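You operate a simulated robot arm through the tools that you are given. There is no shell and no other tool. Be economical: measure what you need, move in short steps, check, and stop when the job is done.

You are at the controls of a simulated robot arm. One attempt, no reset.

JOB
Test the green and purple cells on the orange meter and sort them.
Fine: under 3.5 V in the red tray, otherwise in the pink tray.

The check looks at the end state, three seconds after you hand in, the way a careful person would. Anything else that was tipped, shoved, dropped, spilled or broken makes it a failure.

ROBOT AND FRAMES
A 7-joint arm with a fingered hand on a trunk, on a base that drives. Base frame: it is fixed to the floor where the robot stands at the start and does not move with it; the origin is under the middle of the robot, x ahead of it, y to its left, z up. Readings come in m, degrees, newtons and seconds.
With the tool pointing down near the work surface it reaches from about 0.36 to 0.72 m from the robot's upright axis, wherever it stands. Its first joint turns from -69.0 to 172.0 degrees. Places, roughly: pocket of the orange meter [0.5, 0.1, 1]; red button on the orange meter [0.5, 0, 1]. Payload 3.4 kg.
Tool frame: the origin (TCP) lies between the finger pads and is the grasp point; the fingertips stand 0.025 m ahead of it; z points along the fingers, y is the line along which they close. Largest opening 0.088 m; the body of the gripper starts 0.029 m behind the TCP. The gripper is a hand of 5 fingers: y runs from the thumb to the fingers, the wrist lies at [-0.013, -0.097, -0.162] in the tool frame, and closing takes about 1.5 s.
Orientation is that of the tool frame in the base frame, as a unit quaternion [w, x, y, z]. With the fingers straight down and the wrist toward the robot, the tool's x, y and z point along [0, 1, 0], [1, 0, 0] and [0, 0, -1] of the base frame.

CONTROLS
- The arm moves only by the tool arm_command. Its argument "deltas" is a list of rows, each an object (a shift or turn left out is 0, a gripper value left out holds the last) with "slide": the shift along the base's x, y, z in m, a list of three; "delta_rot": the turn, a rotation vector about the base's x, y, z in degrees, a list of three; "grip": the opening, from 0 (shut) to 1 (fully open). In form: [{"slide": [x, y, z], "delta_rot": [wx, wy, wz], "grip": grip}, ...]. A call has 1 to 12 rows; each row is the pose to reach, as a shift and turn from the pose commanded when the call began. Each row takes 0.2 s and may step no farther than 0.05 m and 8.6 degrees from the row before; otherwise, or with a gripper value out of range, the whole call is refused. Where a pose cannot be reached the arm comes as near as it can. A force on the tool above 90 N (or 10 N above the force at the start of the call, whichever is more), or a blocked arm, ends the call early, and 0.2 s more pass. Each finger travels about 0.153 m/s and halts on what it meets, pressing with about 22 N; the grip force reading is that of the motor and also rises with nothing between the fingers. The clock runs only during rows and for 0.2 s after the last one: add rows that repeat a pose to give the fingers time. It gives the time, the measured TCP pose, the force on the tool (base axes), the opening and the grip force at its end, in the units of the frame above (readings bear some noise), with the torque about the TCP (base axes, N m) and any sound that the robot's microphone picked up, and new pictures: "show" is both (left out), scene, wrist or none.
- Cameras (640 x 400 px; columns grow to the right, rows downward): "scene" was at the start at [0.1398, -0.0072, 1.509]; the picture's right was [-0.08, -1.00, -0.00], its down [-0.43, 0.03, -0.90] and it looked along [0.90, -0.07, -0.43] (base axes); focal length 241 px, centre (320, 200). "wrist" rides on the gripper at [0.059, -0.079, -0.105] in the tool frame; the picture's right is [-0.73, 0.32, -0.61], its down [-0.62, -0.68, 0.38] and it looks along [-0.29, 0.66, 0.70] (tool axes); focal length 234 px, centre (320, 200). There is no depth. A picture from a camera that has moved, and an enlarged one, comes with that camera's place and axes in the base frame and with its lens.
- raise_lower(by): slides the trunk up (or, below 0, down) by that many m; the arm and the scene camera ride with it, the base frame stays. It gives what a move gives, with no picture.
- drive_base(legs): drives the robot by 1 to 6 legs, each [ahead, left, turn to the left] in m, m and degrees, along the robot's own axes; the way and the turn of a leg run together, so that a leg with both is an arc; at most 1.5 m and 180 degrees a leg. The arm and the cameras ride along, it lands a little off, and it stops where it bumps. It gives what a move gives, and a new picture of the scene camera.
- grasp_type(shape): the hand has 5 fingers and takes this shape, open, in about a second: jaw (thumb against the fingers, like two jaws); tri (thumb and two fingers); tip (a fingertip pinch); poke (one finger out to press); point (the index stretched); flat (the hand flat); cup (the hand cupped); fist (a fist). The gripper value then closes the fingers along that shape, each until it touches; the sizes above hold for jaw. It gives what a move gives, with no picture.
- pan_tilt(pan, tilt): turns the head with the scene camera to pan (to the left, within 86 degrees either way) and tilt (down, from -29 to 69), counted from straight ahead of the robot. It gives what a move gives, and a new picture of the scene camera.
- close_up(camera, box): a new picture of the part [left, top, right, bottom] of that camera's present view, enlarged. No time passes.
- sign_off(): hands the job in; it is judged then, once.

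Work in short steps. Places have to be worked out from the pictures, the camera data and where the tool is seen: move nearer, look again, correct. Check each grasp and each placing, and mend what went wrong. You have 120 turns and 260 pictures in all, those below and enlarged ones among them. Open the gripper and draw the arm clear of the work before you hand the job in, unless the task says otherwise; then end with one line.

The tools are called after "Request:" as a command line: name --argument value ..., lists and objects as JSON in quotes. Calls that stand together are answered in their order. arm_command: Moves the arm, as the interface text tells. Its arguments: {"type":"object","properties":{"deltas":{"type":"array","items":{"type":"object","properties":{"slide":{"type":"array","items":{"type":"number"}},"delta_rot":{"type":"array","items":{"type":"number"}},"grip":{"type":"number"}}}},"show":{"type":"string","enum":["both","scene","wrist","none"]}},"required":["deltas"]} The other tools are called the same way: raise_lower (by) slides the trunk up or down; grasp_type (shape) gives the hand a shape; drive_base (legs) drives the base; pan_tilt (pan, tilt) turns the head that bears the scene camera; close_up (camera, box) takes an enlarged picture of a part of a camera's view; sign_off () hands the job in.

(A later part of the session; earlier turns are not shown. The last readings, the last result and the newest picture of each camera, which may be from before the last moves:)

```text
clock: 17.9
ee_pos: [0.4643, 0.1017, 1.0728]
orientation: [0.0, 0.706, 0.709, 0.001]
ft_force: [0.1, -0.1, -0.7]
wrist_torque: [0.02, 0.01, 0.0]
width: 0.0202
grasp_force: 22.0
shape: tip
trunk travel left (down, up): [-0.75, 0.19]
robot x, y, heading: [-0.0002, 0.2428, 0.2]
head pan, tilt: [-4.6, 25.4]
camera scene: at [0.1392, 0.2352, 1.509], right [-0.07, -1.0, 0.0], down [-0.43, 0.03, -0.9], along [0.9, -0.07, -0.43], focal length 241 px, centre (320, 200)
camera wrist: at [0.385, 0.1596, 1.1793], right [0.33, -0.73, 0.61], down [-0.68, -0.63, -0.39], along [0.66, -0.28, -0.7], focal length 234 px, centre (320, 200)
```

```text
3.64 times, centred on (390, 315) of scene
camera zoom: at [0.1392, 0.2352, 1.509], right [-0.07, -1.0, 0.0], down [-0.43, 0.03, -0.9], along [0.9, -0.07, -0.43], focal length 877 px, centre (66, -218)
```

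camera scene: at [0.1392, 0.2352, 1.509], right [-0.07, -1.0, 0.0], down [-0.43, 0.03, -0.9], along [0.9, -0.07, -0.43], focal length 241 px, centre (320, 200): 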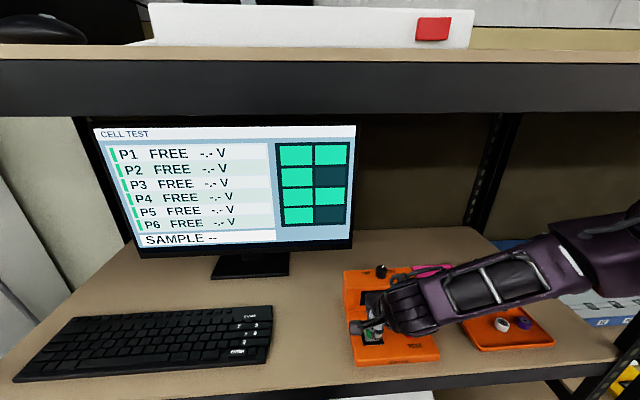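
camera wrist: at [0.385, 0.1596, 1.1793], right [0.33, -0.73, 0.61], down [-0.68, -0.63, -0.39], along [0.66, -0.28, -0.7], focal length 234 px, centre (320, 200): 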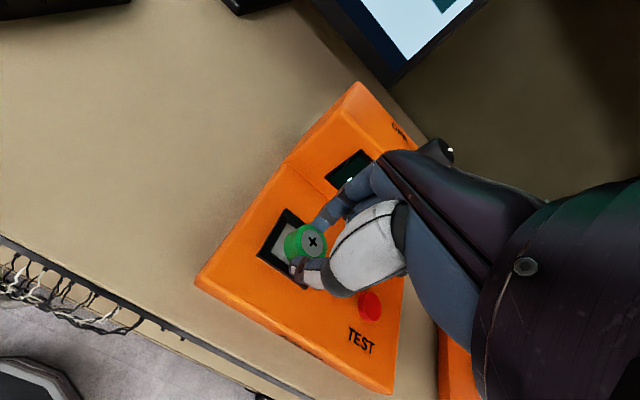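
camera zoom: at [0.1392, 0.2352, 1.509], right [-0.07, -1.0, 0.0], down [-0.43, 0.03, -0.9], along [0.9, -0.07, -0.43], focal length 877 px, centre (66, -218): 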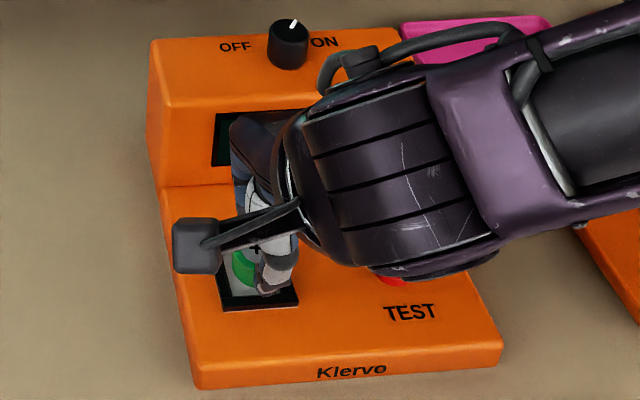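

Cell and pocket centre now agree to about 1 mm. I descend 7 mm more and read the force.

Request:
arm_command --deltas '[{"slide": [0, 0, -0.003]}, {"slide": [0, 0, -0.005]}, {"slide": [0, 0, -0.007]}, {"slide": [0, 0, -0.007]}]' --show "none"

Request:
close_up --camera "wrist" --box '[220, 190, 380, 330]'

Request:
close_up --camera "scene" --box '[330, 260, 450, 370]'

```text
clock: 18.9
ee_pos: [0.4641, 0.102, 1.0666]
orientation: [0.001, 0.705, 0.71, 0.002]
ft_force: [3.1, -0.3, 4.2]
wrist_torque: [0.0, -0.08, 0.01]
width: 0.0199
grasp_force: 21.4
shape: tip
trunk travel left (down, up): [-0.75, 0.19]
robot x, y, heading: [0.0032, 0.2416, 0.4]
head pan, tilt: [-4.6, 25.4]
```

```text
2.86 times, centred on (300, 260) of wrist
camera zoom: at [0.3843, 0.1603, 1.1726], right [0.33, -0.73, 0.61], down [-0.68, -0.63, -0.39], along [0.66, -0.28, -0.69], focal length 669 px, centre (377, 29)
```

zoom: 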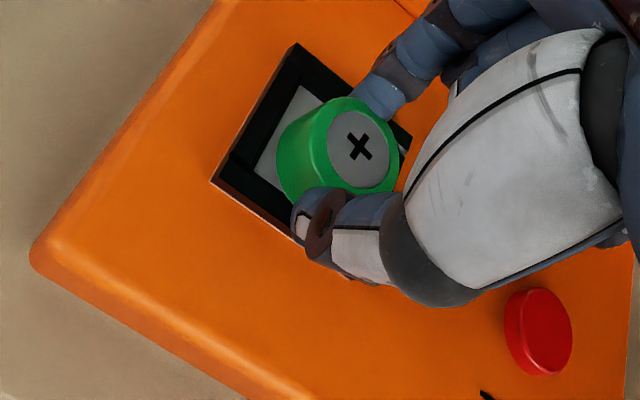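

```text
3.64 times, centred on (390, 315) of scene
camera zoom: at [0.1395, 0.2352, 1.509], right [-0.07, -1.0, 0.0], down [-0.43, 0.03, -0.9], along [0.9, -0.07, -0.43], focal length 877 px, centre (66, -218)
```

zoom: 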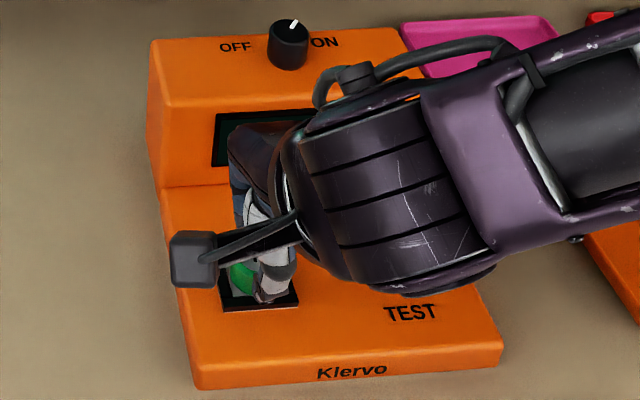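

Light contact (4 N up): the cell is below the rim and fingertips are about at the rim. I nudge +2 mm in y, up 1 mm, and open.

Request:
arm_command --deltas '[{"slide": [0, 0.002, 0.001]}, {"slide": [0, 0.002, 0.001]}, {"slide": [0, 0.002, 0.001], "grip": 0.4}, {"slide": [0, 0.002, 0.001], "grip": 0.5}, {"slide": [0, 0.002, 0.001], "grip": 0.55}, {"slide": [0, 0.002, 0.001], "grip": 0.55}]' --show "none"

Request:
close_up --camera "wrist" --box '[220, 190, 380, 330]'

```text
clock: 20.3
ee_pos: [0.4638, 0.104, 1.0674]
orientation: [0.001, 0.706, 0.709, 0.002]
ft_force: [-0.6, 0.2, -0.5]
wrist_torque: [0.01, 0.01, -0.06]
width: 0.0479
grasp_force: 0.1
shape: tip
trunk travel left (down, up): [-0.75, 0.19]
robot x, y, heading: [-0.0013, 0.2415, 0.4]
head pan, tilt: [-4.6, 25.4]
```

```text
2.86 times, centred on (300, 260) of wrist
camera zoom: at [0.3835, 0.1616, 1.1724], right [0.33, -0.73, 0.61], down [-0.68, -0.63, -0.39], along [0.66, -0.28, -0.7], focal length 669 px, centre (377, 29)
```

zoom: 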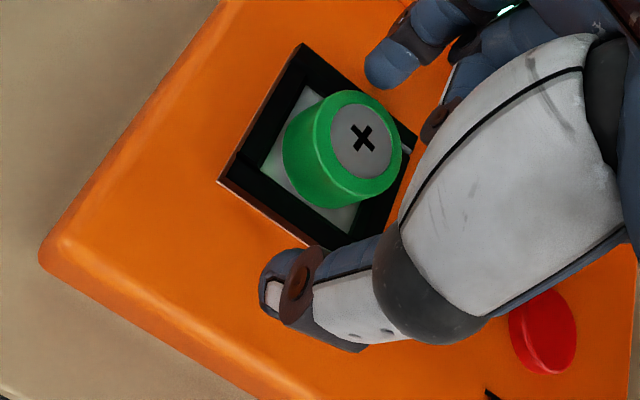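

The green cell stands free inside the pocket. I raise straight up, then move over the red button with fingers shut for pressing.

Request:
arm_command --deltas '[{"slide": [0, 0, 0.02]}, {"slide": [0, 0, 0.05]}, {"slide": [0, 0, 0.07]}, {"slide": [0, -0.03, 0.07], "grip": 0.0}, {"slide": [0.001, -0.06, 0.06], "grip": 0.0}, {"slide": [0.001, -0.084, 0.05], "grip": 0.0}, {"slide": [0.001, -0.084, 0.05], "grip": 0.0}, {"slide": [0.001, -0.084, 0.05], "grip": 0.0}]'

Request:
close_up --camera "wrist" --box '[180, 180, 400, 370]'

Request:
close_up --camera "scene" --box '[330, 260, 450, 370]'

```text
clock: 22.1
ee_pos: [0.4623, 0.0183, 1.1177]
orientation: [0.0, 0.705, 0.709, 0.002]
ft_force: [0.2, 0.2, -0.1]
wrist_torque: [-0.01, -0.01, 0.02]
width: 0.0
grasp_force: 21.8
shape: tip
trunk travel left (down, up): [-0.75, 0.19]
robot x, y, heading: [-0.0024, 0.2372, 0.4]
head pan, tilt: [-4.6, 25.4]
camera scene: at [0.1391, 0.2352, 1.509], right [-0.07, -1.0, 0.0], down [-0.43, 0.03, -0.9], along [0.9, -0.07, -0.43], focal length 241 px, centre (320, 200)
camera wrist: at [0.3837, 0.076, 1.2236], right [0.33, -0.73, 0.61], down [-0.68, -0.63, -0.39], along [0.66, -0.28, -0.7], focal length 234 px, centre (320, 200)
```

scene: 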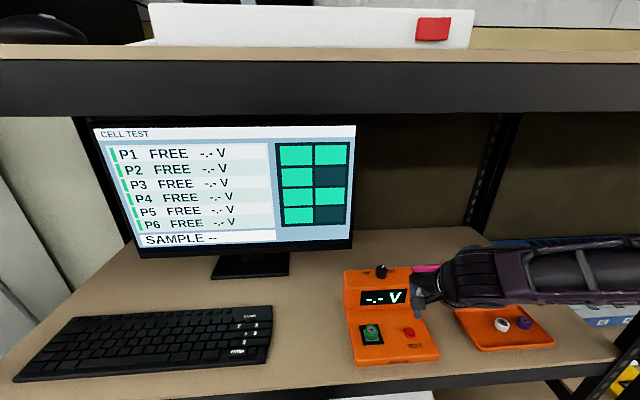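
wrist: 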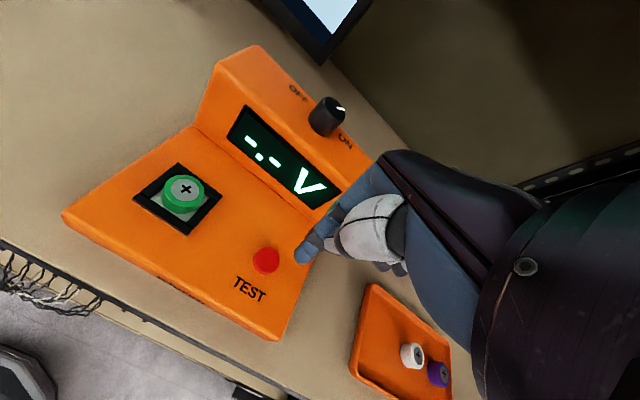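

```text
2.11 times, centred on (290, 275) of wrist
camera zoom: at [0.3837, 0.076, 1.2236], right [0.33, -0.73, 0.61], down [-0.68, -0.63, -0.39], along [0.66, -0.28, -0.7], focal length 493 px, centre (383, 42)
```

zoom: 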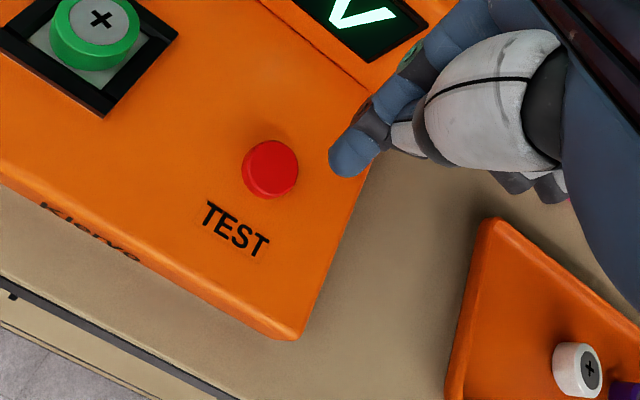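

```text
3.64 times, centred on (390, 315) of scene
camera zoom: at [0.1391, 0.2352, 1.509], right [-0.07, -1.0, 0.0], down [-0.43, 0.03, -0.9], along [0.9, -0.07, -0.43], focal length 877 px, centre (66, -218)
```

zoom: 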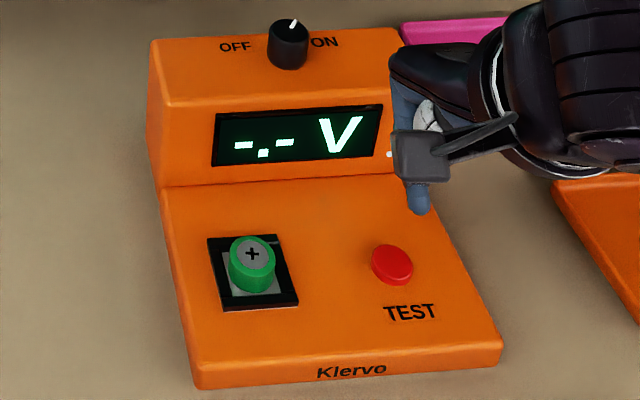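

The cell sits seated in the pocket. The fingertip is at about (0.458, 0.0145, 1.09) and the button top at (0.460, 0.0236, 1.048); I align and lower onto it, pressing a few millimetres.

Request:
arm_command --deltas '[{"slide": [0.002, 0.009, -0.02]}, {"slide": [0.002, 0.009, -0.033]}, {"slide": [0.002, 0.009, -0.038]}, {"slide": [0.002, 0.009, -0.042]}, {"slide": [0.002, 0.009, -0.042]}]'

Request:
close_up --camera "wrist" --box '[180, 180, 400, 370]'

Request:
close_up --camera "scene" --box '[330, 260, 450, 370]'

```text
clock: 23.3
ee_pos: [0.4677, 0.0286, 1.0756]
orientation: [0.0, 0.705, 0.709, 0.001]
ft_force: [-0.1, 0.3, -1.0]
wrist_torque: [0.01, 0.0, 0.01]
width: 0.0
grasp_force: 21.7
shape: tip
trunk travel left (down, up): [-0.75, 0.19]
robot x, y, heading: [-0.0017, 0.2437, 0.4]
head pan, tilt: [-4.6, 25.4]
camera scene: at [0.1389, 0.2352, 1.509], right [-0.07, -1.0, 0.0], down [-0.43, 0.03, -0.9], along [0.9, -0.07, -0.43], focal length 241 px, centre (320, 200)
camera wrist: at [0.387, 0.0862, 1.1806], right [0.33, -0.73, 0.61], down [-0.68, -0.63, -0.39], along [0.66, -0.28, -0.69], focal length 234 px, centre (320, 200)
```

scene: 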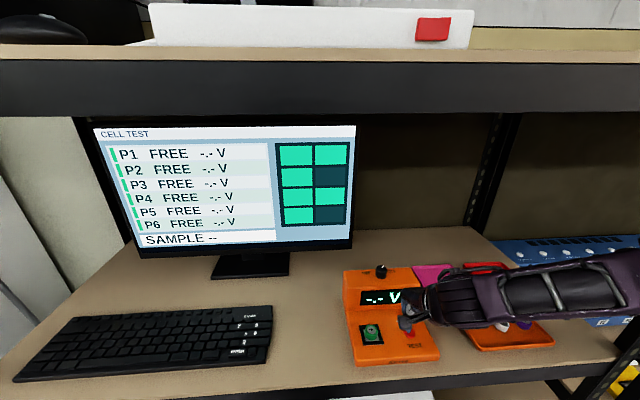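
wrist: 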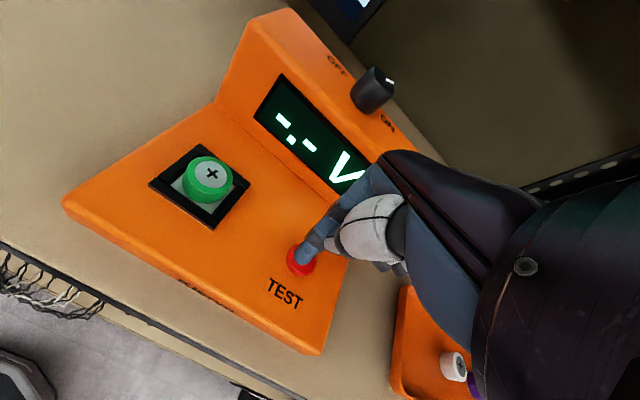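

```text
2.11 times, centred on (290, 275) of wrist
camera zoom: at [0.387, 0.0862, 1.1806], right [0.33, -0.73, 0.61], down [-0.68, -0.63, -0.39], along [0.66, -0.28, -0.69], focal length 493 px, centre (383, 42)
```

zoom: 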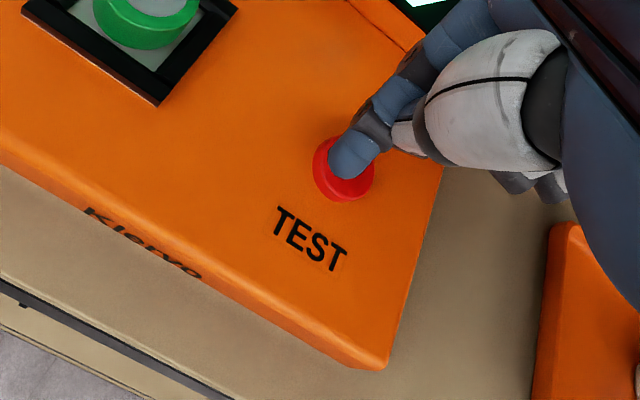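

```text
3.64 times, centred on (390, 315) of scene
camera zoom: at [0.1389, 0.2352, 1.509], right [-0.07, -1.0, 0.0], down [-0.43, 0.03, -0.9], along [0.9, -0.07, -0.43], focal length 877 px, centre (66, -218)
```

zoom: 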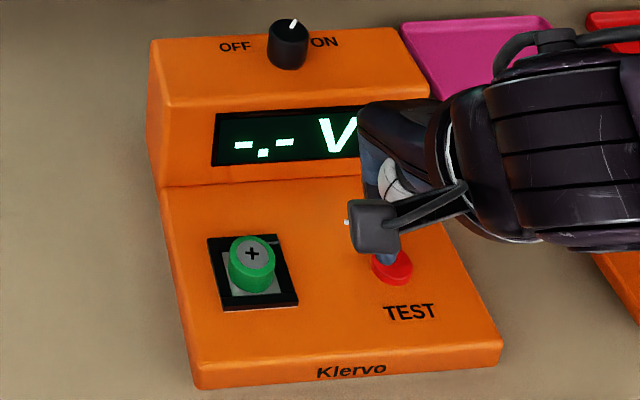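

The fingertip hovers on the button, slightly to its far side, no contact force yet. I shift x -3 mm and press down gradually.

Request:
arm_command --deltas '[{"slide": [-0.003, 0, 0]}, {"slide": [-0.003, 0, -0.003]}, {"slide": [-0.003, 0, -0.005]}, {"slide": [-0.003, 0, -0.007]}, {"slide": [-0.003, 0, -0.007]}]'

Request:
close_up --camera "wrist" --box '[180, 60, 420, 370]'

```text
clock: 24.5
ee_pos: [0.4646, 0.0284, 1.0701]
orientation: [0.0, 0.705, 0.709, 0.001]
ft_force: [0.4, 0.2, -0.4]
wrist_torque: [0.01, 0.01, 0.02]
width: 0.0
grasp_force: 21.8
shape: tip
trunk travel left (down, up): [-0.75, 0.19]
robot x, y, heading: [-0.0018, 0.2405, 0.5]
head pan, tilt: [-4.6, 25.4]
camera scene: at [0.1391, 0.2352, 1.509], right [-0.07, -1.0, 0.0], down [-0.43, 0.03, -0.9], along [0.9, -0.07, -0.43], focal length 241 px, centre (320, 200)
camera wrist: at [0.3846, 0.0865, 1.175], right [0.33, -0.73, 0.61], down [-0.68, -0.63, -0.39], along [0.66, -0.28, -0.7], focal length 234 px, centre (320, 200)
```

scene: 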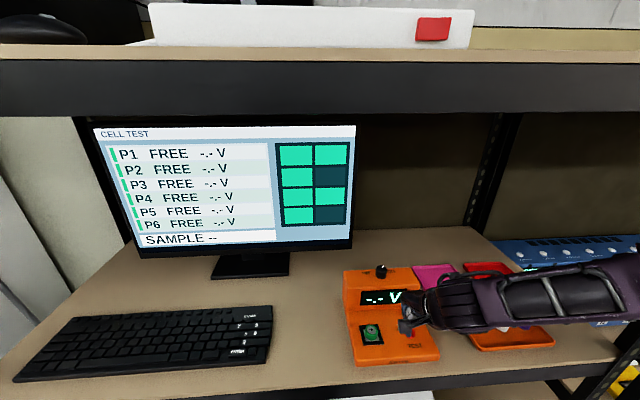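
wrist: 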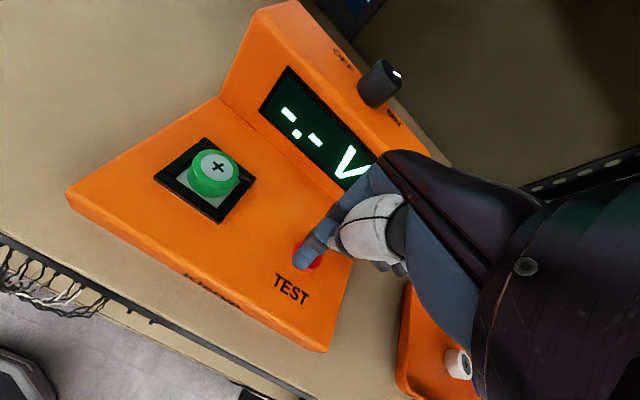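

```text
1.29 times, centred on (300, 215) of wrist
camera zoom: at [0.3846, 0.0865, 1.175], right [0.33, -0.73, 0.61], down [-0.68, -0.63, -0.39], along [0.66, -0.28, -0.7], focal length 302 px, centre (346, 181)
```

zoom: 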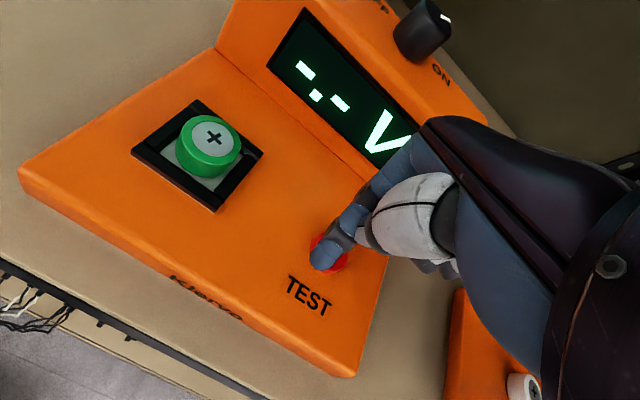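

Still no contact. I continue down in small steps.

Request:
arm_command --deltas '[{"slide": [0.001, 0, -0.003]}, {"slide": [0.001, 0, -0.005]}, {"slide": [0.001, 0, -0.007]}, {"slide": [0.001, 0, -0.009]}, {"slide": [0.001, 0, -0.009]}]'

Request:
close_up --camera "wrist" --box '[240, 40, 420, 320]'

```text
clock: 25.7
ee_pos: [0.4667, 0.0288, 1.0588]
orientation: [0.0, 0.705, 0.709, 0.002]
ft_force: [0.4, 0.5, 1.1]
wrist_torque: [-0.02, -0.01, -0.01]
width: 0.0
grasp_force: 22.4
shape: tip
trunk travel left (down, up): [-0.75, 0.19]
robot x, y, heading: [0.0, 0.2369, 0.5]
head pan, tilt: [-4.6, 25.4]
camera scene: at [0.139, 0.2353, 1.509], right [-0.07, -1.0, 0.0], down [-0.43, 0.03, -0.9], along [0.9, -0.07, -0.43], focal length 241 px, centre (320, 200)
camera wrist: at [0.3854, 0.0864, 1.1649], right [0.33, -0.73, 0.61], down [-0.68, -0.63, -0.39], along [0.66, -0.28, -0.69], focal length 234 px, centre (320, 200)
```

scene: 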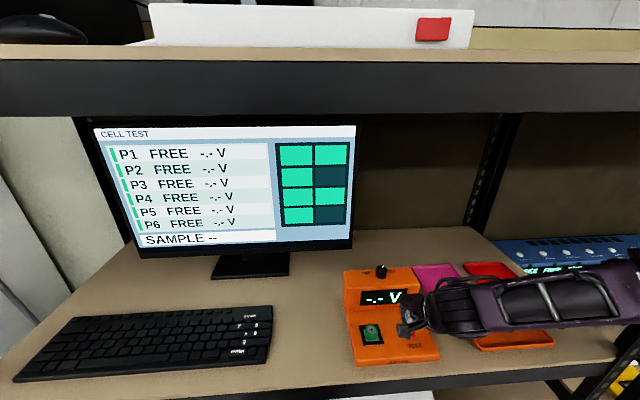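
wrist: 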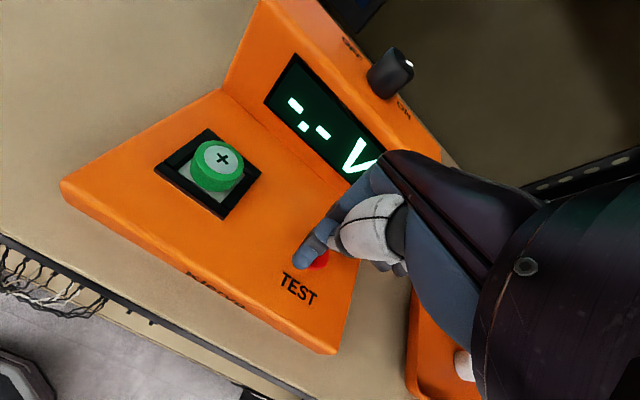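

```text
1.43 times, centred on (330, 180) of wrist
camera zoom: at [0.3854, 0.0864, 1.1649], right [0.33, -0.73, 0.61], down [-0.68, -0.63, -0.39], along [0.66, -0.28, -0.69], focal length 334 px, centre (306, 229)
```

zoom: 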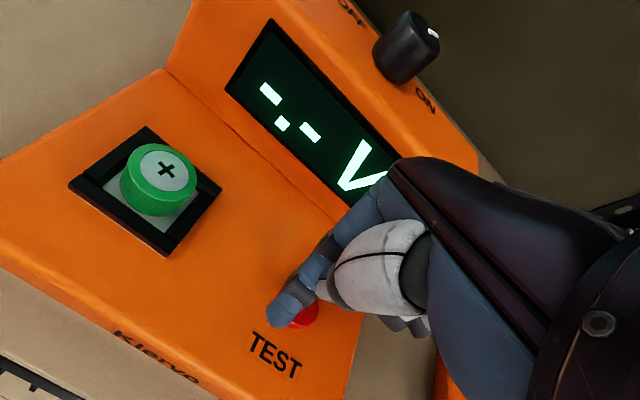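

The fingertip seems about 4 mm to +y of the button centre and still barely touching. I shift -4 mm in y and go on down in 2 mm steps.

Request:
arm_command --deltas '[{"slide": [0, -0.004, 0.004]}, {"slide": [0, -0.004, 0]}, {"slide": [0, -0.004, -0.002]}, {"slide": [0, -0.004, -0.004]}, {"slide": [0, -0.004, -0.006]}, {"slide": [0, -0.004, -0.006]}]'

Request:
close_up --camera "wrist" --box '[240, 180, 420, 320]'

```text
clock: 27.1
ee_pos: [0.4644, 0.0258, 1.055]
orientation: [0.001, 0.705, 0.709, 0.003]
ft_force: [-0.9, -3.1, 8.9]
wrist_torque: [-0.07, -0.11, -0.04]
width: 0.0001
grasp_force: 22.6
shape: tip
trunk travel left (down, up): [-0.75, 0.19]
robot x, y, heading: [0.0007, 0.2438, 0.4]
head pan, tilt: [-4.6, 25.4]
heard: click
camera scene: at [0.1372, 0.2352, 1.5093], right [-0.07, -1.0, 0.0], down [-0.43, 0.03, -0.9], along [0.9, -0.07, -0.43], focal length 241 px, centre (320, 200)
camera wrist: at [0.3839, 0.0824, 1.1602], right [0.32, -0.73, 0.61], down [-0.68, -0.63, -0.39], along [0.66, -0.28, -0.69], focal length 234 px, centre (320, 200)
```

scene: 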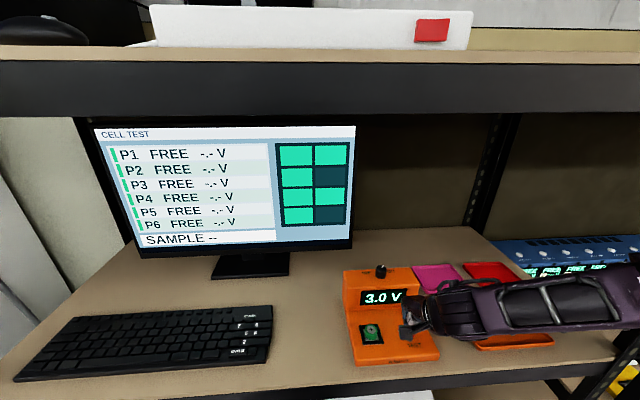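
wrist: 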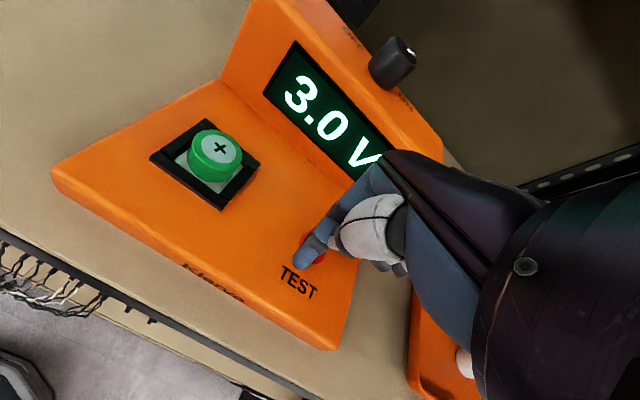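

```text
2.86 times, centred on (330, 250) of wrist
camera zoom: at [0.3839, 0.0824, 1.1602], right [0.32, -0.73, 0.61], down [-0.68, -0.63, -0.39], along [0.66, -0.28, -0.69], focal length 669 px, centre (291, 57)
```

zoom: 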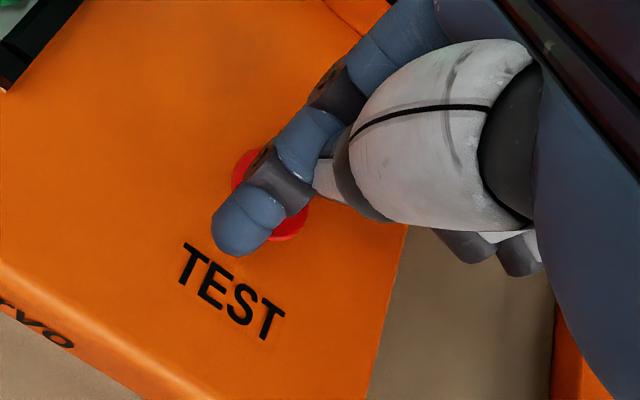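

Click heard and the display reads 3.0 V. I lift off and re-read once it has settled.

Request:
arm_command --deltas '[{"slide": [0, 0, 0.02]}, {"slide": [0, 0, 0.05]}, {"slide": [0, 0, 0.08]}, {"slide": [0, 0, 0.08], "grip": 0.55}, {"slide": [0, 0, 0.08], "grip": 0.55}, {"slide": [0, 0, 0.08], "grip": 0.55}]' --show "wrist"

Request:
close_up --camera "scene" --box '[330, 260, 450, 370]'

```text
clock: 28.5
ee_pos: [0.4638, 0.0252, 1.1345]
orientation: [0.0, 0.705, 0.709, 0.002]
ft_force: [0.4, 1.2, -0.7]
wrist_torque: [0.0, 0.02, -0.02]
width: 0.0488
grasp_force: 0.0
shape: tip
trunk travel left (down, up): [-0.75, 0.19]
robot x, y, heading: [-0.0005, 0.2431, 0.5]
head pan, tilt: [-4.6, 25.4]
camera wrist: at [0.3843, 0.082, 1.2395], right [0.33, -0.73, 0.61], down [-0.68, -0.63, -0.39], along [0.66, -0.28, -0.7], focal length 234 px, centre (320, 200)
```

wrist: 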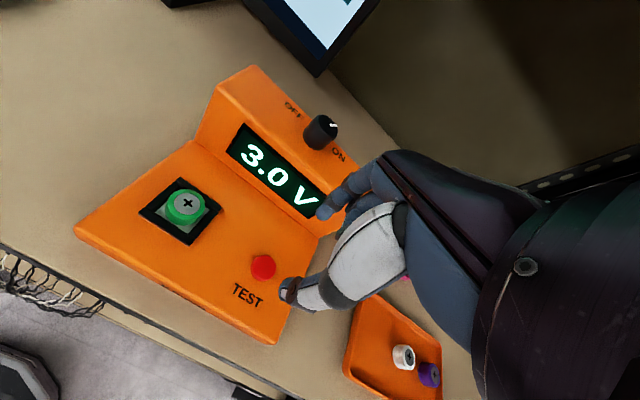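

```text
3.64 times, centred on (390, 315) of scene
camera zoom: at [0.1391, 0.2353, 1.509], right [-0.07, -1.0, 0.0], down [-0.43, 0.03, -0.9], along [0.9, -0.07, -0.43], focal length 877 px, centre (66, -218)
```

zoom: 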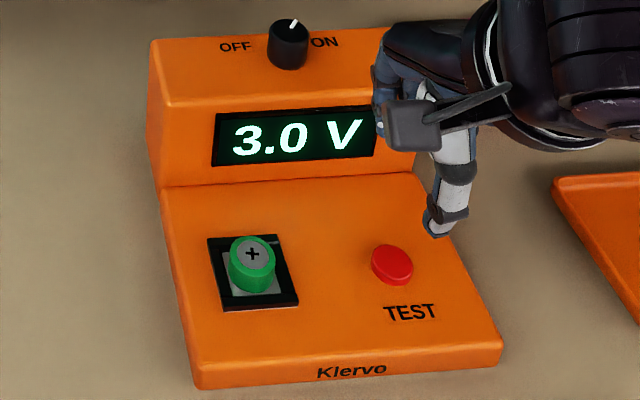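

It holds at 3.0 V, so green goes to the red tray. I return over the pocket and lower around the green cell.

Request:
arm_command --deltas '[{"slide": [0, 0.04, 0]}, {"slide": [0.001, 0.078, 0]}, {"slide": [0.001, 0.078, -0.03]}, {"slide": [0.001, 0.078, -0.05]}, {"slide": [0.001, 0.078, -0.06]}, {"slide": [0.001, 0.078, -0.066]}, {"slide": [0.001, 0.078, -0.066]}]' --show "none"

Request:
close_up --camera "wrist" --box '[220, 190, 380, 330]'

```text
clock: 30.1
ee_pos: [0.4648, 0.1042, 1.0667]
orientation: [0.001, 0.705, 0.709, 0.001]
ft_force: [-0.7, -0.5, -0.2]
wrist_torque: [-0.04, 0.0, 0.01]
width: 0.0485
grasp_force: 0.1
shape: tip
trunk travel left (down, up): [-0.75, 0.19]
robot x, y, heading: [-0.003, 0.24, 0.4]
head pan, tilt: [-4.6, 25.4]
```

```text
2.86 times, centred on (300, 260) of wrist
camera zoom: at [0.3852, 0.1617, 1.1728], right [0.33, -0.73, 0.61], down [-0.68, -0.63, -0.39], along [0.66, -0.28, -0.69], focal length 669 px, centre (377, 29)
```

zoom: 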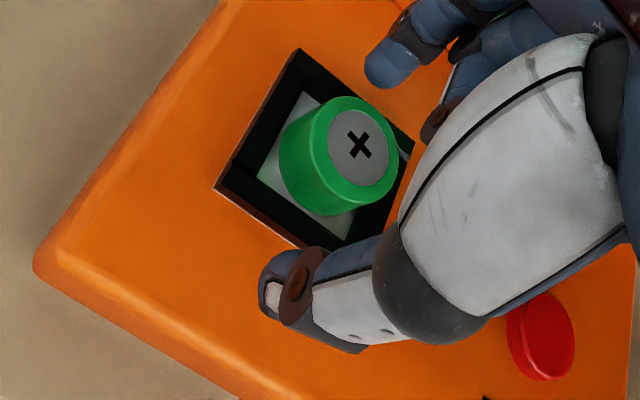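

The fingers straddle the cell just as at release. I close and lift to z≈1.17.

Request:
arm_command --deltas '[{"slide": [0, 0, 0.001], "grip": 0.3}, {"slide": [0, 0, 0.001], "grip": 0.1}, {"slide": [0, 0, 0.001], "grip": 0.1}, {"slide": [0, 0, 0.001], "grip": 0.1}, {"slide": [0, 0, 0.001], "grip": 0.1}, {"slide": [0, 0, 0.012], "grip": 0.1}, {"slide": [0, 0, 0.03], "grip": 0.1}, {"slide": [0, 0, 0.07], "grip": 0.1}, {"slide": [0, 0, 0.1], "grip": 0.1}]'

```text
clock: 32.1
ee_pos: [0.4634, 0.1026, 1.1668]
orientation: [0.0, 0.706, 0.708, 0.001]
ft_force: [-0.6, -1.0, -0.6]
wrist_torque: [-0.02, 0.07, -0.01]
width: 0.0157
grasp_force: 22.0
shape: tip
trunk travel left (down, up): [-0.75, 0.19]
robot x, y, heading: [0.0007, 0.2428, 0.3]
head pan, tilt: [-4.6, 25.4]
camera scene: at [0.1382, 0.2354, 1.5091], right [-0.07, -1.0, 0.0], down [-0.43, 0.03, -0.9], along [0.9, -0.07, -0.43], focal length 241 px, centre (320, 200)
camera wrist: at [0.3833, 0.1587, 1.2729], right [0.33, -0.73, 0.61], down [-0.68, -0.63, -0.39], along [0.66, -0.28, -0.69], focal length 234 px, centre (320, 200)
```

scene: 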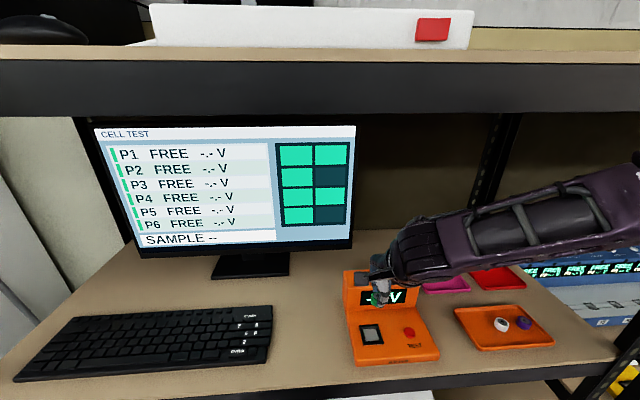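
wrist: 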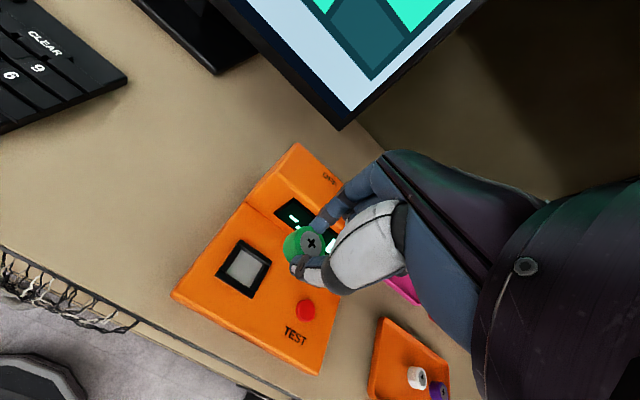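

Green is held and lifted clear. The red tray centre is near (0.64, -0.306), so I raise a little and drive back right by 0.24 m.

Request:
arm_command --deltas '[{"slide": [0, 0, 0.04]}, {"slide": [0, 0, 0.04]}]' --show "none"

Request:
drive_base --legs '[[0, -0.25, 0]]'

```text
clock: 32.7
ee_pos: [0.4667, 0.1041, 1.2083]
orientation: [0.0, 0.704, 0.71, 0.002]
ft_force: [0.6, -0.9, -0.3]
wrist_torque: [0.03, 0.04, -0.02]
width: 0.0158
grasp_force: 21.3
shape: tip
trunk travel left (down, up): [-0.75, 0.19]
robot x, y, heading: [0.0015, 0.2374, 0.5]
head pan, tilt: [-4.6, 25.4]
```

```text
clock: 34.5
ee_pos: [0.468, -0.1372, 1.2075]
orientation: [0.001, 0.703, 0.711, 0.0]
ft_force: [-0.3, 0.2, -0.8]
wrist_torque: [0.03, -0.04, -0.01]
width: 0.0155
grasp_force: 21.9
shape: tip
trunk travel left (down, up): [-0.75, 0.19]
robot x, y, heading: [0.0038, -0.0052, 0.4]
head pan, tilt: [-4.6, 25.4]
camera scene: at [0.1413, -0.0085, 1.509], right [-0.07, -1.0, 0.0], down [-0.43, 0.03, -0.9], along [0.9, -0.06, -0.43], focal length 241 px, centre (320, 200)
```

scene: 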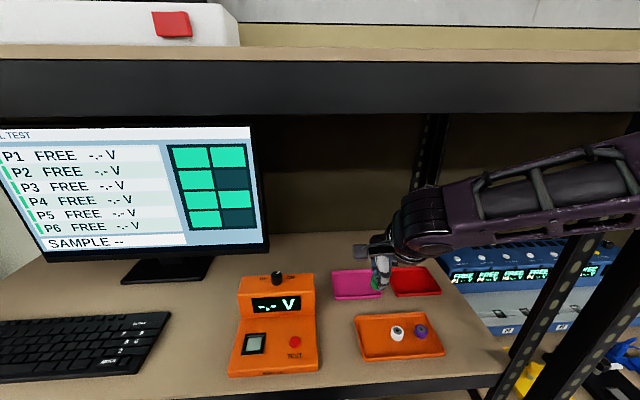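

The drive landed at y≈0. I move the green cell over the red tray at z≈1.15.

Request:
arm_command --deltas '[{"slide": [0.03, -0.032, -0.01]}, {"slide": [0.06, -0.064, -0.02]}, {"slide": [0.09, -0.096, -0.03]}, {"slide": [0.12, -0.128, -0.045]}, {"slide": [0.147, -0.158, -0.055]}, {"slide": [0.147, -0.158, -0.055]}]'

Request:
close_up --camera "wrist" --box '[180, 180, 400, 370]'

Request:
close_up --camera "scene" --box '[330, 240, 460, 370]'

```text
clock: 35.9
ee_pos: [0.6163, -0.2947, 1.1517]
orientation: [0.0, 0.703, 0.711, 0.002]
ft_force: [0.5, 1.2, -0.3]
wrist_torque: [-0.03, 0.04, 0.01]
width: 0.016
grasp_force: 22.0
shape: tip
trunk travel left (down, up): [-0.75, 0.19]
robot x, y, heading: [0.0027, -0.001, 0.3]
head pan, tilt: [-4.6, 25.4]
camera scene: at [0.1406, -0.0083, 1.5091], right [-0.07, -1.0, 0.0], down [-0.43, 0.03, -0.9], along [0.9, -0.06, -0.43], focal length 241 px, centre (320, 200)
camera wrist: at [0.5371, -0.2373, 1.2576], right [0.33, -0.72, 0.61], down [-0.67, -0.63, -0.39], along [0.66, -0.28, -0.69], focal length 234 px, centre (320, 200)
```

scene: 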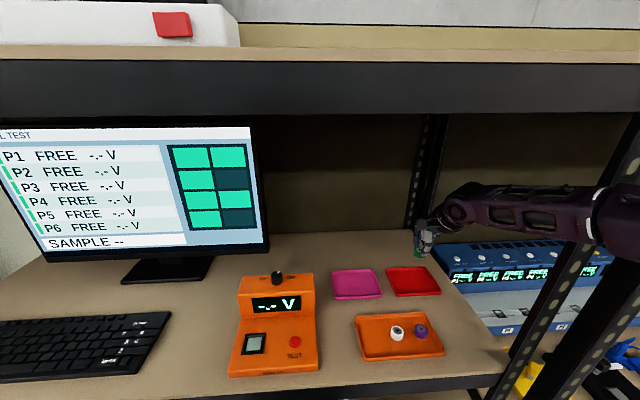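
wrist: 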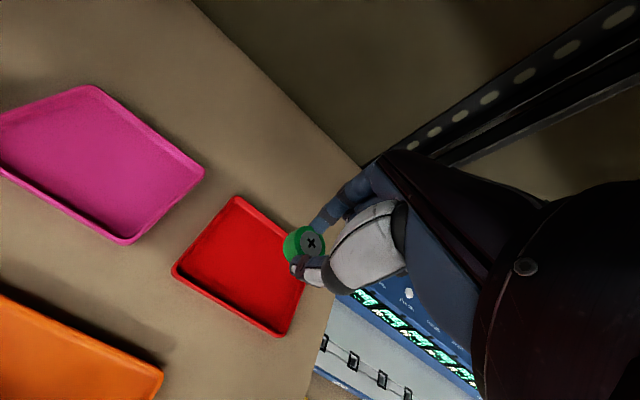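

```text
2.11 times, centred on (290, 275) of wrist
camera zoom: at [0.5371, -0.2373, 1.2576], right [0.33, -0.72, 0.61], down [-0.67, -0.63, -0.39], along [0.66, -0.28, -0.69], focal length 493 px, centre (383, 42)
```

zoom: 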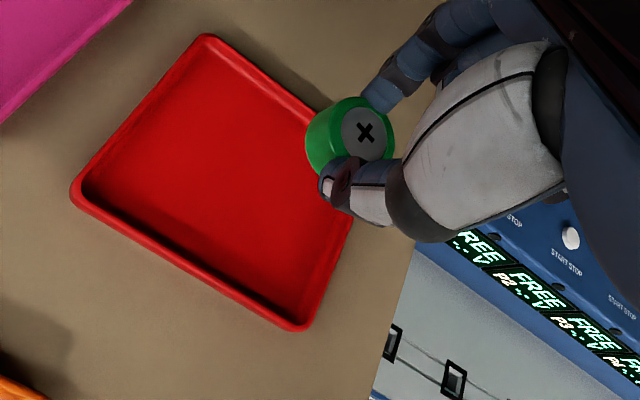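

```text
3.08 times, centred on (395, 305) of scene
camera zoom: at [0.1406, -0.0083, 1.5091], right [-0.07, -1.0, 0.0], down [-0.43, 0.03, -0.9], along [0.9, -0.06, -0.43], focal length 742 px, centre (89, -123)
```

zoom: 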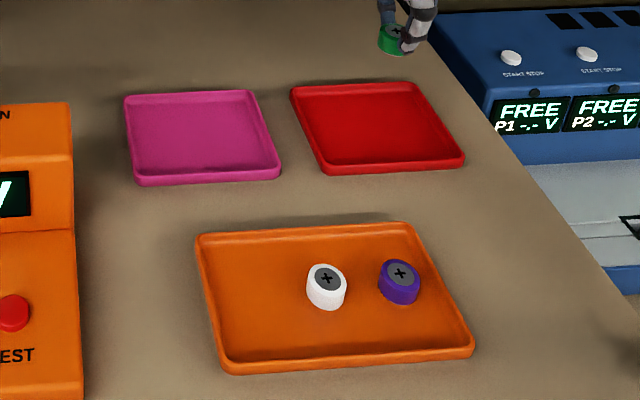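

Both views put the red tray centre at (0.634, -0.305). I go to (0.625, -0.305) and descend to TCP z≈1.058.

Request:
arm_command --deltas '[{"slide": [0.009, -0.01, -0.03]}, {"slide": [0.009, -0.01, -0.06]}, {"slide": [0.009, -0.01, -0.082]}, {"slide": [0.009, -0.01, -0.094]}, {"slide": [0.009, -0.01, -0.094]}]'

Request:
close_up --camera "wrist" --box '[180, 180, 400, 370]'

Request:
close_up --camera "scene" --box '[370, 230, 470, 310]'

```text
clock: 37.1
ee_pos: [0.6253, -0.3058, 1.0588]
orientation: [0.0, 0.703, 0.711, 0.001]
ft_force: [0.5, 0.9, 0.2]
wrist_torque: [0.03, -0.01, 0.02]
width: 0.0157
grasp_force: 22.2
shape: tip
trunk travel left (down, up): [-0.75, 0.19]
robot x, y, heading: [0.0024, -0.0005, 0.4]
head pan, tilt: [-4.6, 25.4]
camera scene: at [0.1414, -0.0088, 1.509], right [-0.07, -1.0, 0.0], down [-0.43, 0.03, -0.9], along [0.9, -0.06, -0.43], focal length 241 px, centre (320, 200)
camera wrist: at [0.5451, -0.2473, 1.1644], right [0.33, -0.72, 0.61], down [-0.67, -0.63, -0.39], along [0.66, -0.28, -0.7], focal length 234 px, centre (320, 200)
```

scene: 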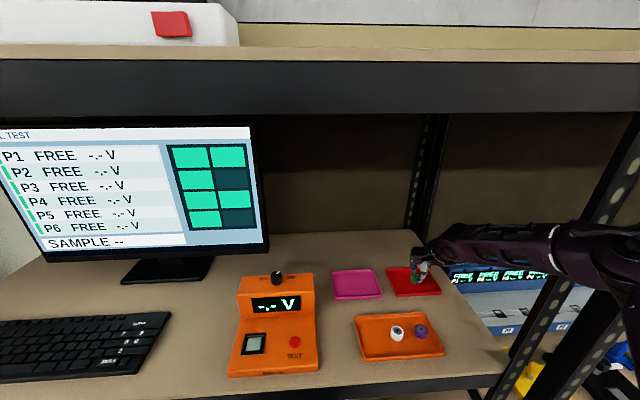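
wrist: 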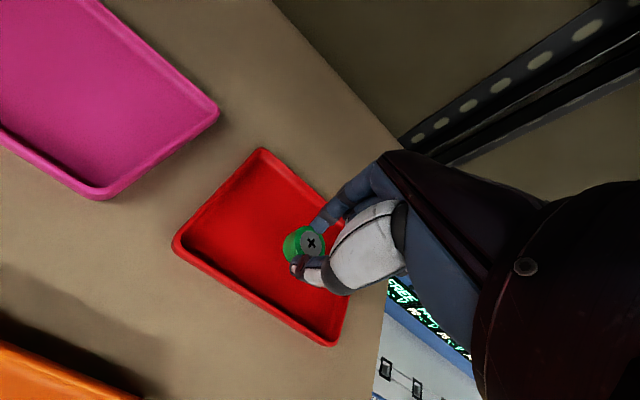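

```text
2.11 times, centred on (290, 275) of wrist
camera zoom: at [0.5451, -0.2473, 1.1644], right [0.33, -0.72, 0.61], down [-0.67, -0.63, -0.39], along [0.66, -0.28, -0.7], focal length 493 px, centre (383, 42)
```

zoom: 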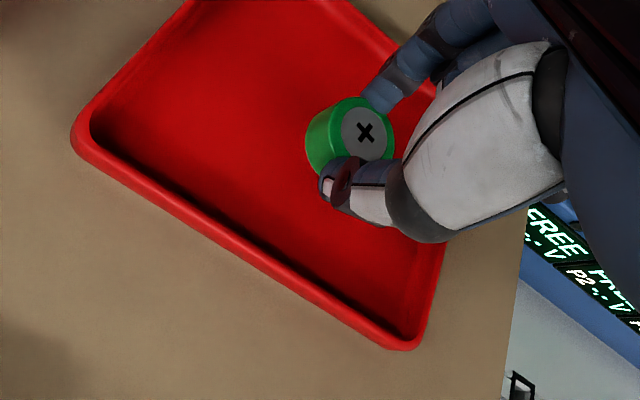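

```text
5.00 times, centred on (420, 270) of scene
camera zoom: at [0.1414, -0.0088, 1.509], right [-0.07, -1.0, 0.0], down [-0.43, 0.03, -0.9], along [0.9, -0.06, -0.43], focal length 1206 px, centre (-180, -150)
```

zoom: 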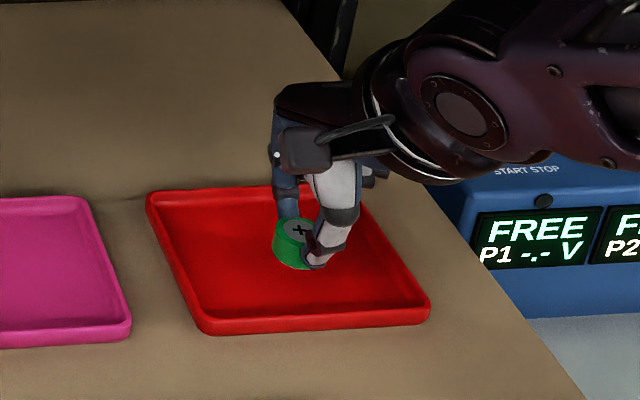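

Cell is over the middle of the red tray. I lower in small steps to feel the floor.

Request:
arm_command --deltas '[{"slide": [0, 0, -0.005]}, {"slide": [0, 0, -0.008]}, {"slide": [0, 0, -0.011]}, {"slide": [0, 0, -0.013]}, {"slide": [0, 0, -0.013]}]' --show "none"

Request:
close_up --camera "wrist" --box '[180, 180, 400, 370]'

```text
clock: 38.3
ee_pos: [0.6235, -0.306, 1.0478]
orientation: [0.001, 0.703, 0.711, 0.002]
ft_force: [1.5, -0.7, 8.3]
wrist_torque: [-0.02, -0.01, -0.02]
width: 0.0162
grasp_force: 21.8
shape: tip
trunk travel left (down, up): [-0.75, 0.19]
robot x, y, heading: [0.0046, -0.0055, 0.6]
head pan, tilt: [-4.6, 25.4]
```

```text
2.11 times, centred on (290, 275) of wrist
camera zoom: at [0.5431, -0.248, 1.1529], right [0.33, -0.72, 0.61], down [-0.67, -0.63, -0.39], along [0.66, -0.28, -0.69], focal length 493 px, centre (383, 42)
```

zoom: 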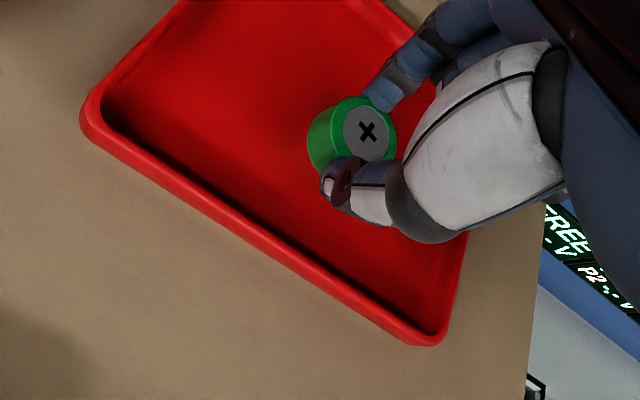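

8 N up: the cell is on the tray floor. I ease 1 mm, open, and rise.

Request:
arm_command --deltas '[{"slide": [0, 0, 0.001]}, {"slide": [0, 0, 0.001], "grip": 0.35}, {"slide": [0, 0, 0.001], "grip": 0.5}, {"slide": [0, 0, 0.001], "grip": 0.55}, {"slide": [0, 0, 0.001], "grip": 0.55}, {"slide": [0, 0, 0.02], "grip": 0.55}, {"slide": [0, 0, 0.05], "grip": 0.55}, {"slide": [0, 0, 0.09], "grip": 0.55}, {"slide": [0, 0, 0.12], "grip": 0.55}]' --show "scene"

Request:
close_up --camera "scene" --box '[330, 240, 460, 370]'

```text
clock: 40.3
ee_pos: [0.6238, -0.3053, 1.1666]
orientation: [0.0, 0.703, 0.711, 0.001]
ft_force: [0.6, 0.2, 0.9]
wrist_torque: [0.03, 0.0, 0.0]
width: 0.0478
grasp_force: 0.0
shape: tip
trunk travel left (down, up): [-0.75, 0.19]
robot x, y, heading: [-0.0018, 0.0005, 0.6]
head pan, tilt: [-4.6, 25.4]
camera scene: at [0.1409, -0.0086, 1.509], right [-0.07, -1.0, 0.0], down [-0.43, 0.03, -0.9], along [0.9, -0.06, -0.43], focal length 241 px, centre (320, 200)
```

scene: 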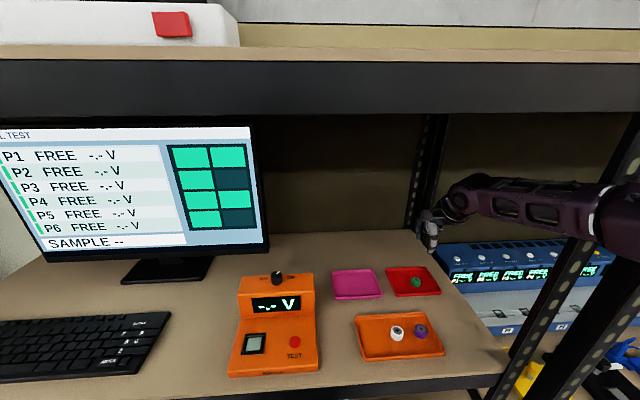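

```text
3.08 times, centred on (395, 305) of scene
camera zoom: at [0.1409, -0.0086, 1.509], right [-0.07, -1.0, 0.0], down [-0.43, 0.03, -0.9], along [0.9, -0.06, -0.43], focal length 742 px, centre (89, -123)
```

zoom: 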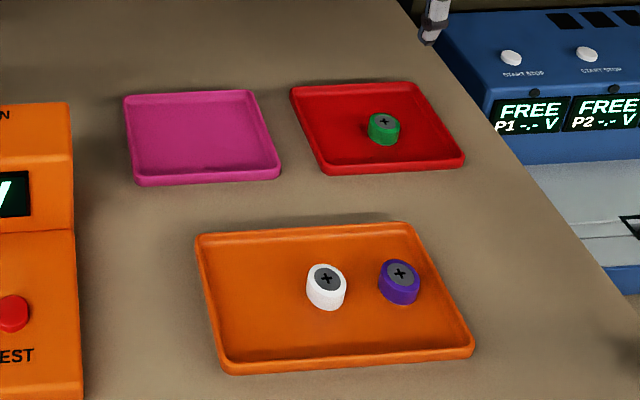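

Green stands in the red tray. Purple is now estimated at (0.478, -0.252); I move above it and look with the wrist camera.

Request:
arm_command --deltas '[{"slide": [-0.04, 0.015, 0]}, {"slide": [-0.08, 0.03, 0]}, {"slide": [-0.12, 0.045, -0.01]}, {"slide": [-0.146, 0.053, -0.04]}, {"slide": [-0.146, 0.053, -0.06]}, {"slide": [-0.146, 0.053, -0.06]}]'

Request:
close_up --camera "wrist" --box '[180, 180, 400, 370]'

Request:
close_up --camera "scene" --box '[330, 240, 460, 370]'

```text
clock: 41.7
ee_pos: [0.4784, -0.2537, 1.1067]
orientation: [0.001, 0.703, 0.711, 0.001]
ft_force: [-0.2, 0.0, -0.2]
wrist_torque: [0.0, 0.0, -0.04]
width: 0.0477
grasp_force: 0.1
shape: tip
trunk travel left (down, up): [-0.75, 0.19]
robot x, y, heading: [0.0041, -0.0054, 0.7]
head pan, tilt: [-4.6, 25.4]
camera scene: at [0.1405, -0.0089, 1.5091], right [-0.07, -1.0, 0.0], down [-0.43, 0.03, -0.9], along [0.9, -0.06, -0.43], focal length 241 px, centre (320, 200)
camera wrist: at [0.3984, -0.1947, 1.2121], right [0.33, -0.72, 0.61], down [-0.67, -0.63, -0.39], along [0.66, -0.28, -0.69], focal length 234 px, centre (320, 200)
```

scene: 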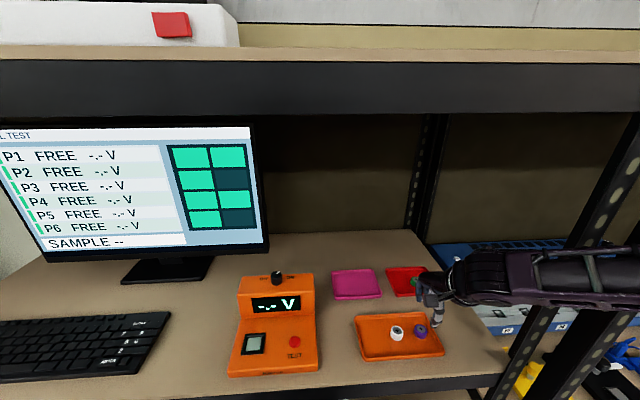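
wrist: 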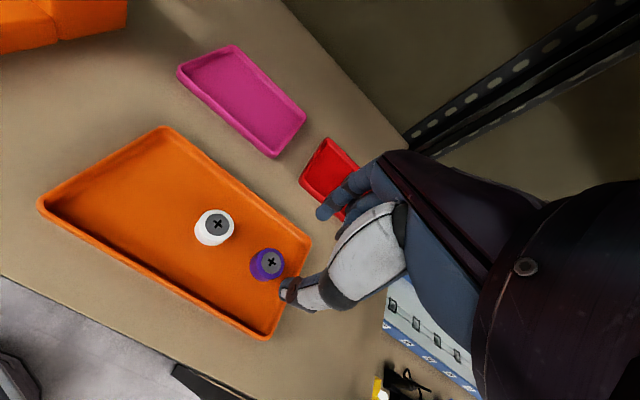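

```text
2.11 times, centred on (290, 275) of wrist
camera zoom: at [0.3984, -0.1947, 1.2121], right [0.33, -0.72, 0.61], down [-0.67, -0.63, -0.39], along [0.66, -0.28, -0.69], focal length 493 px, centre (383, 42)
```

zoom: 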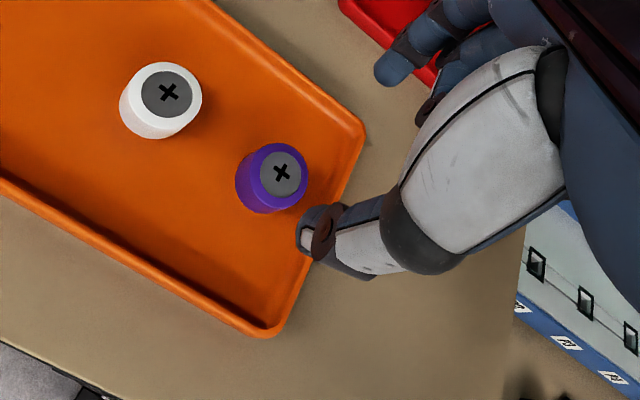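

```text
3.08 times, centred on (395, 305) of scene
camera zoom: at [0.1405, -0.0089, 1.5091], right [-0.07, -1.0, 0.0], down [-0.43, 0.03, -0.9], along [0.9, -0.06, -0.43], focal length 742 px, centre (89, -123)
```

zoom: 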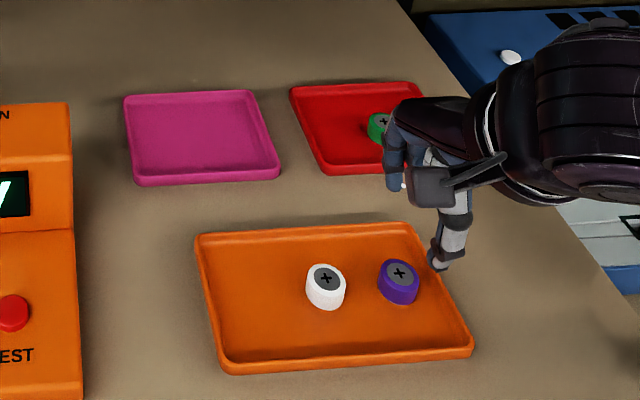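

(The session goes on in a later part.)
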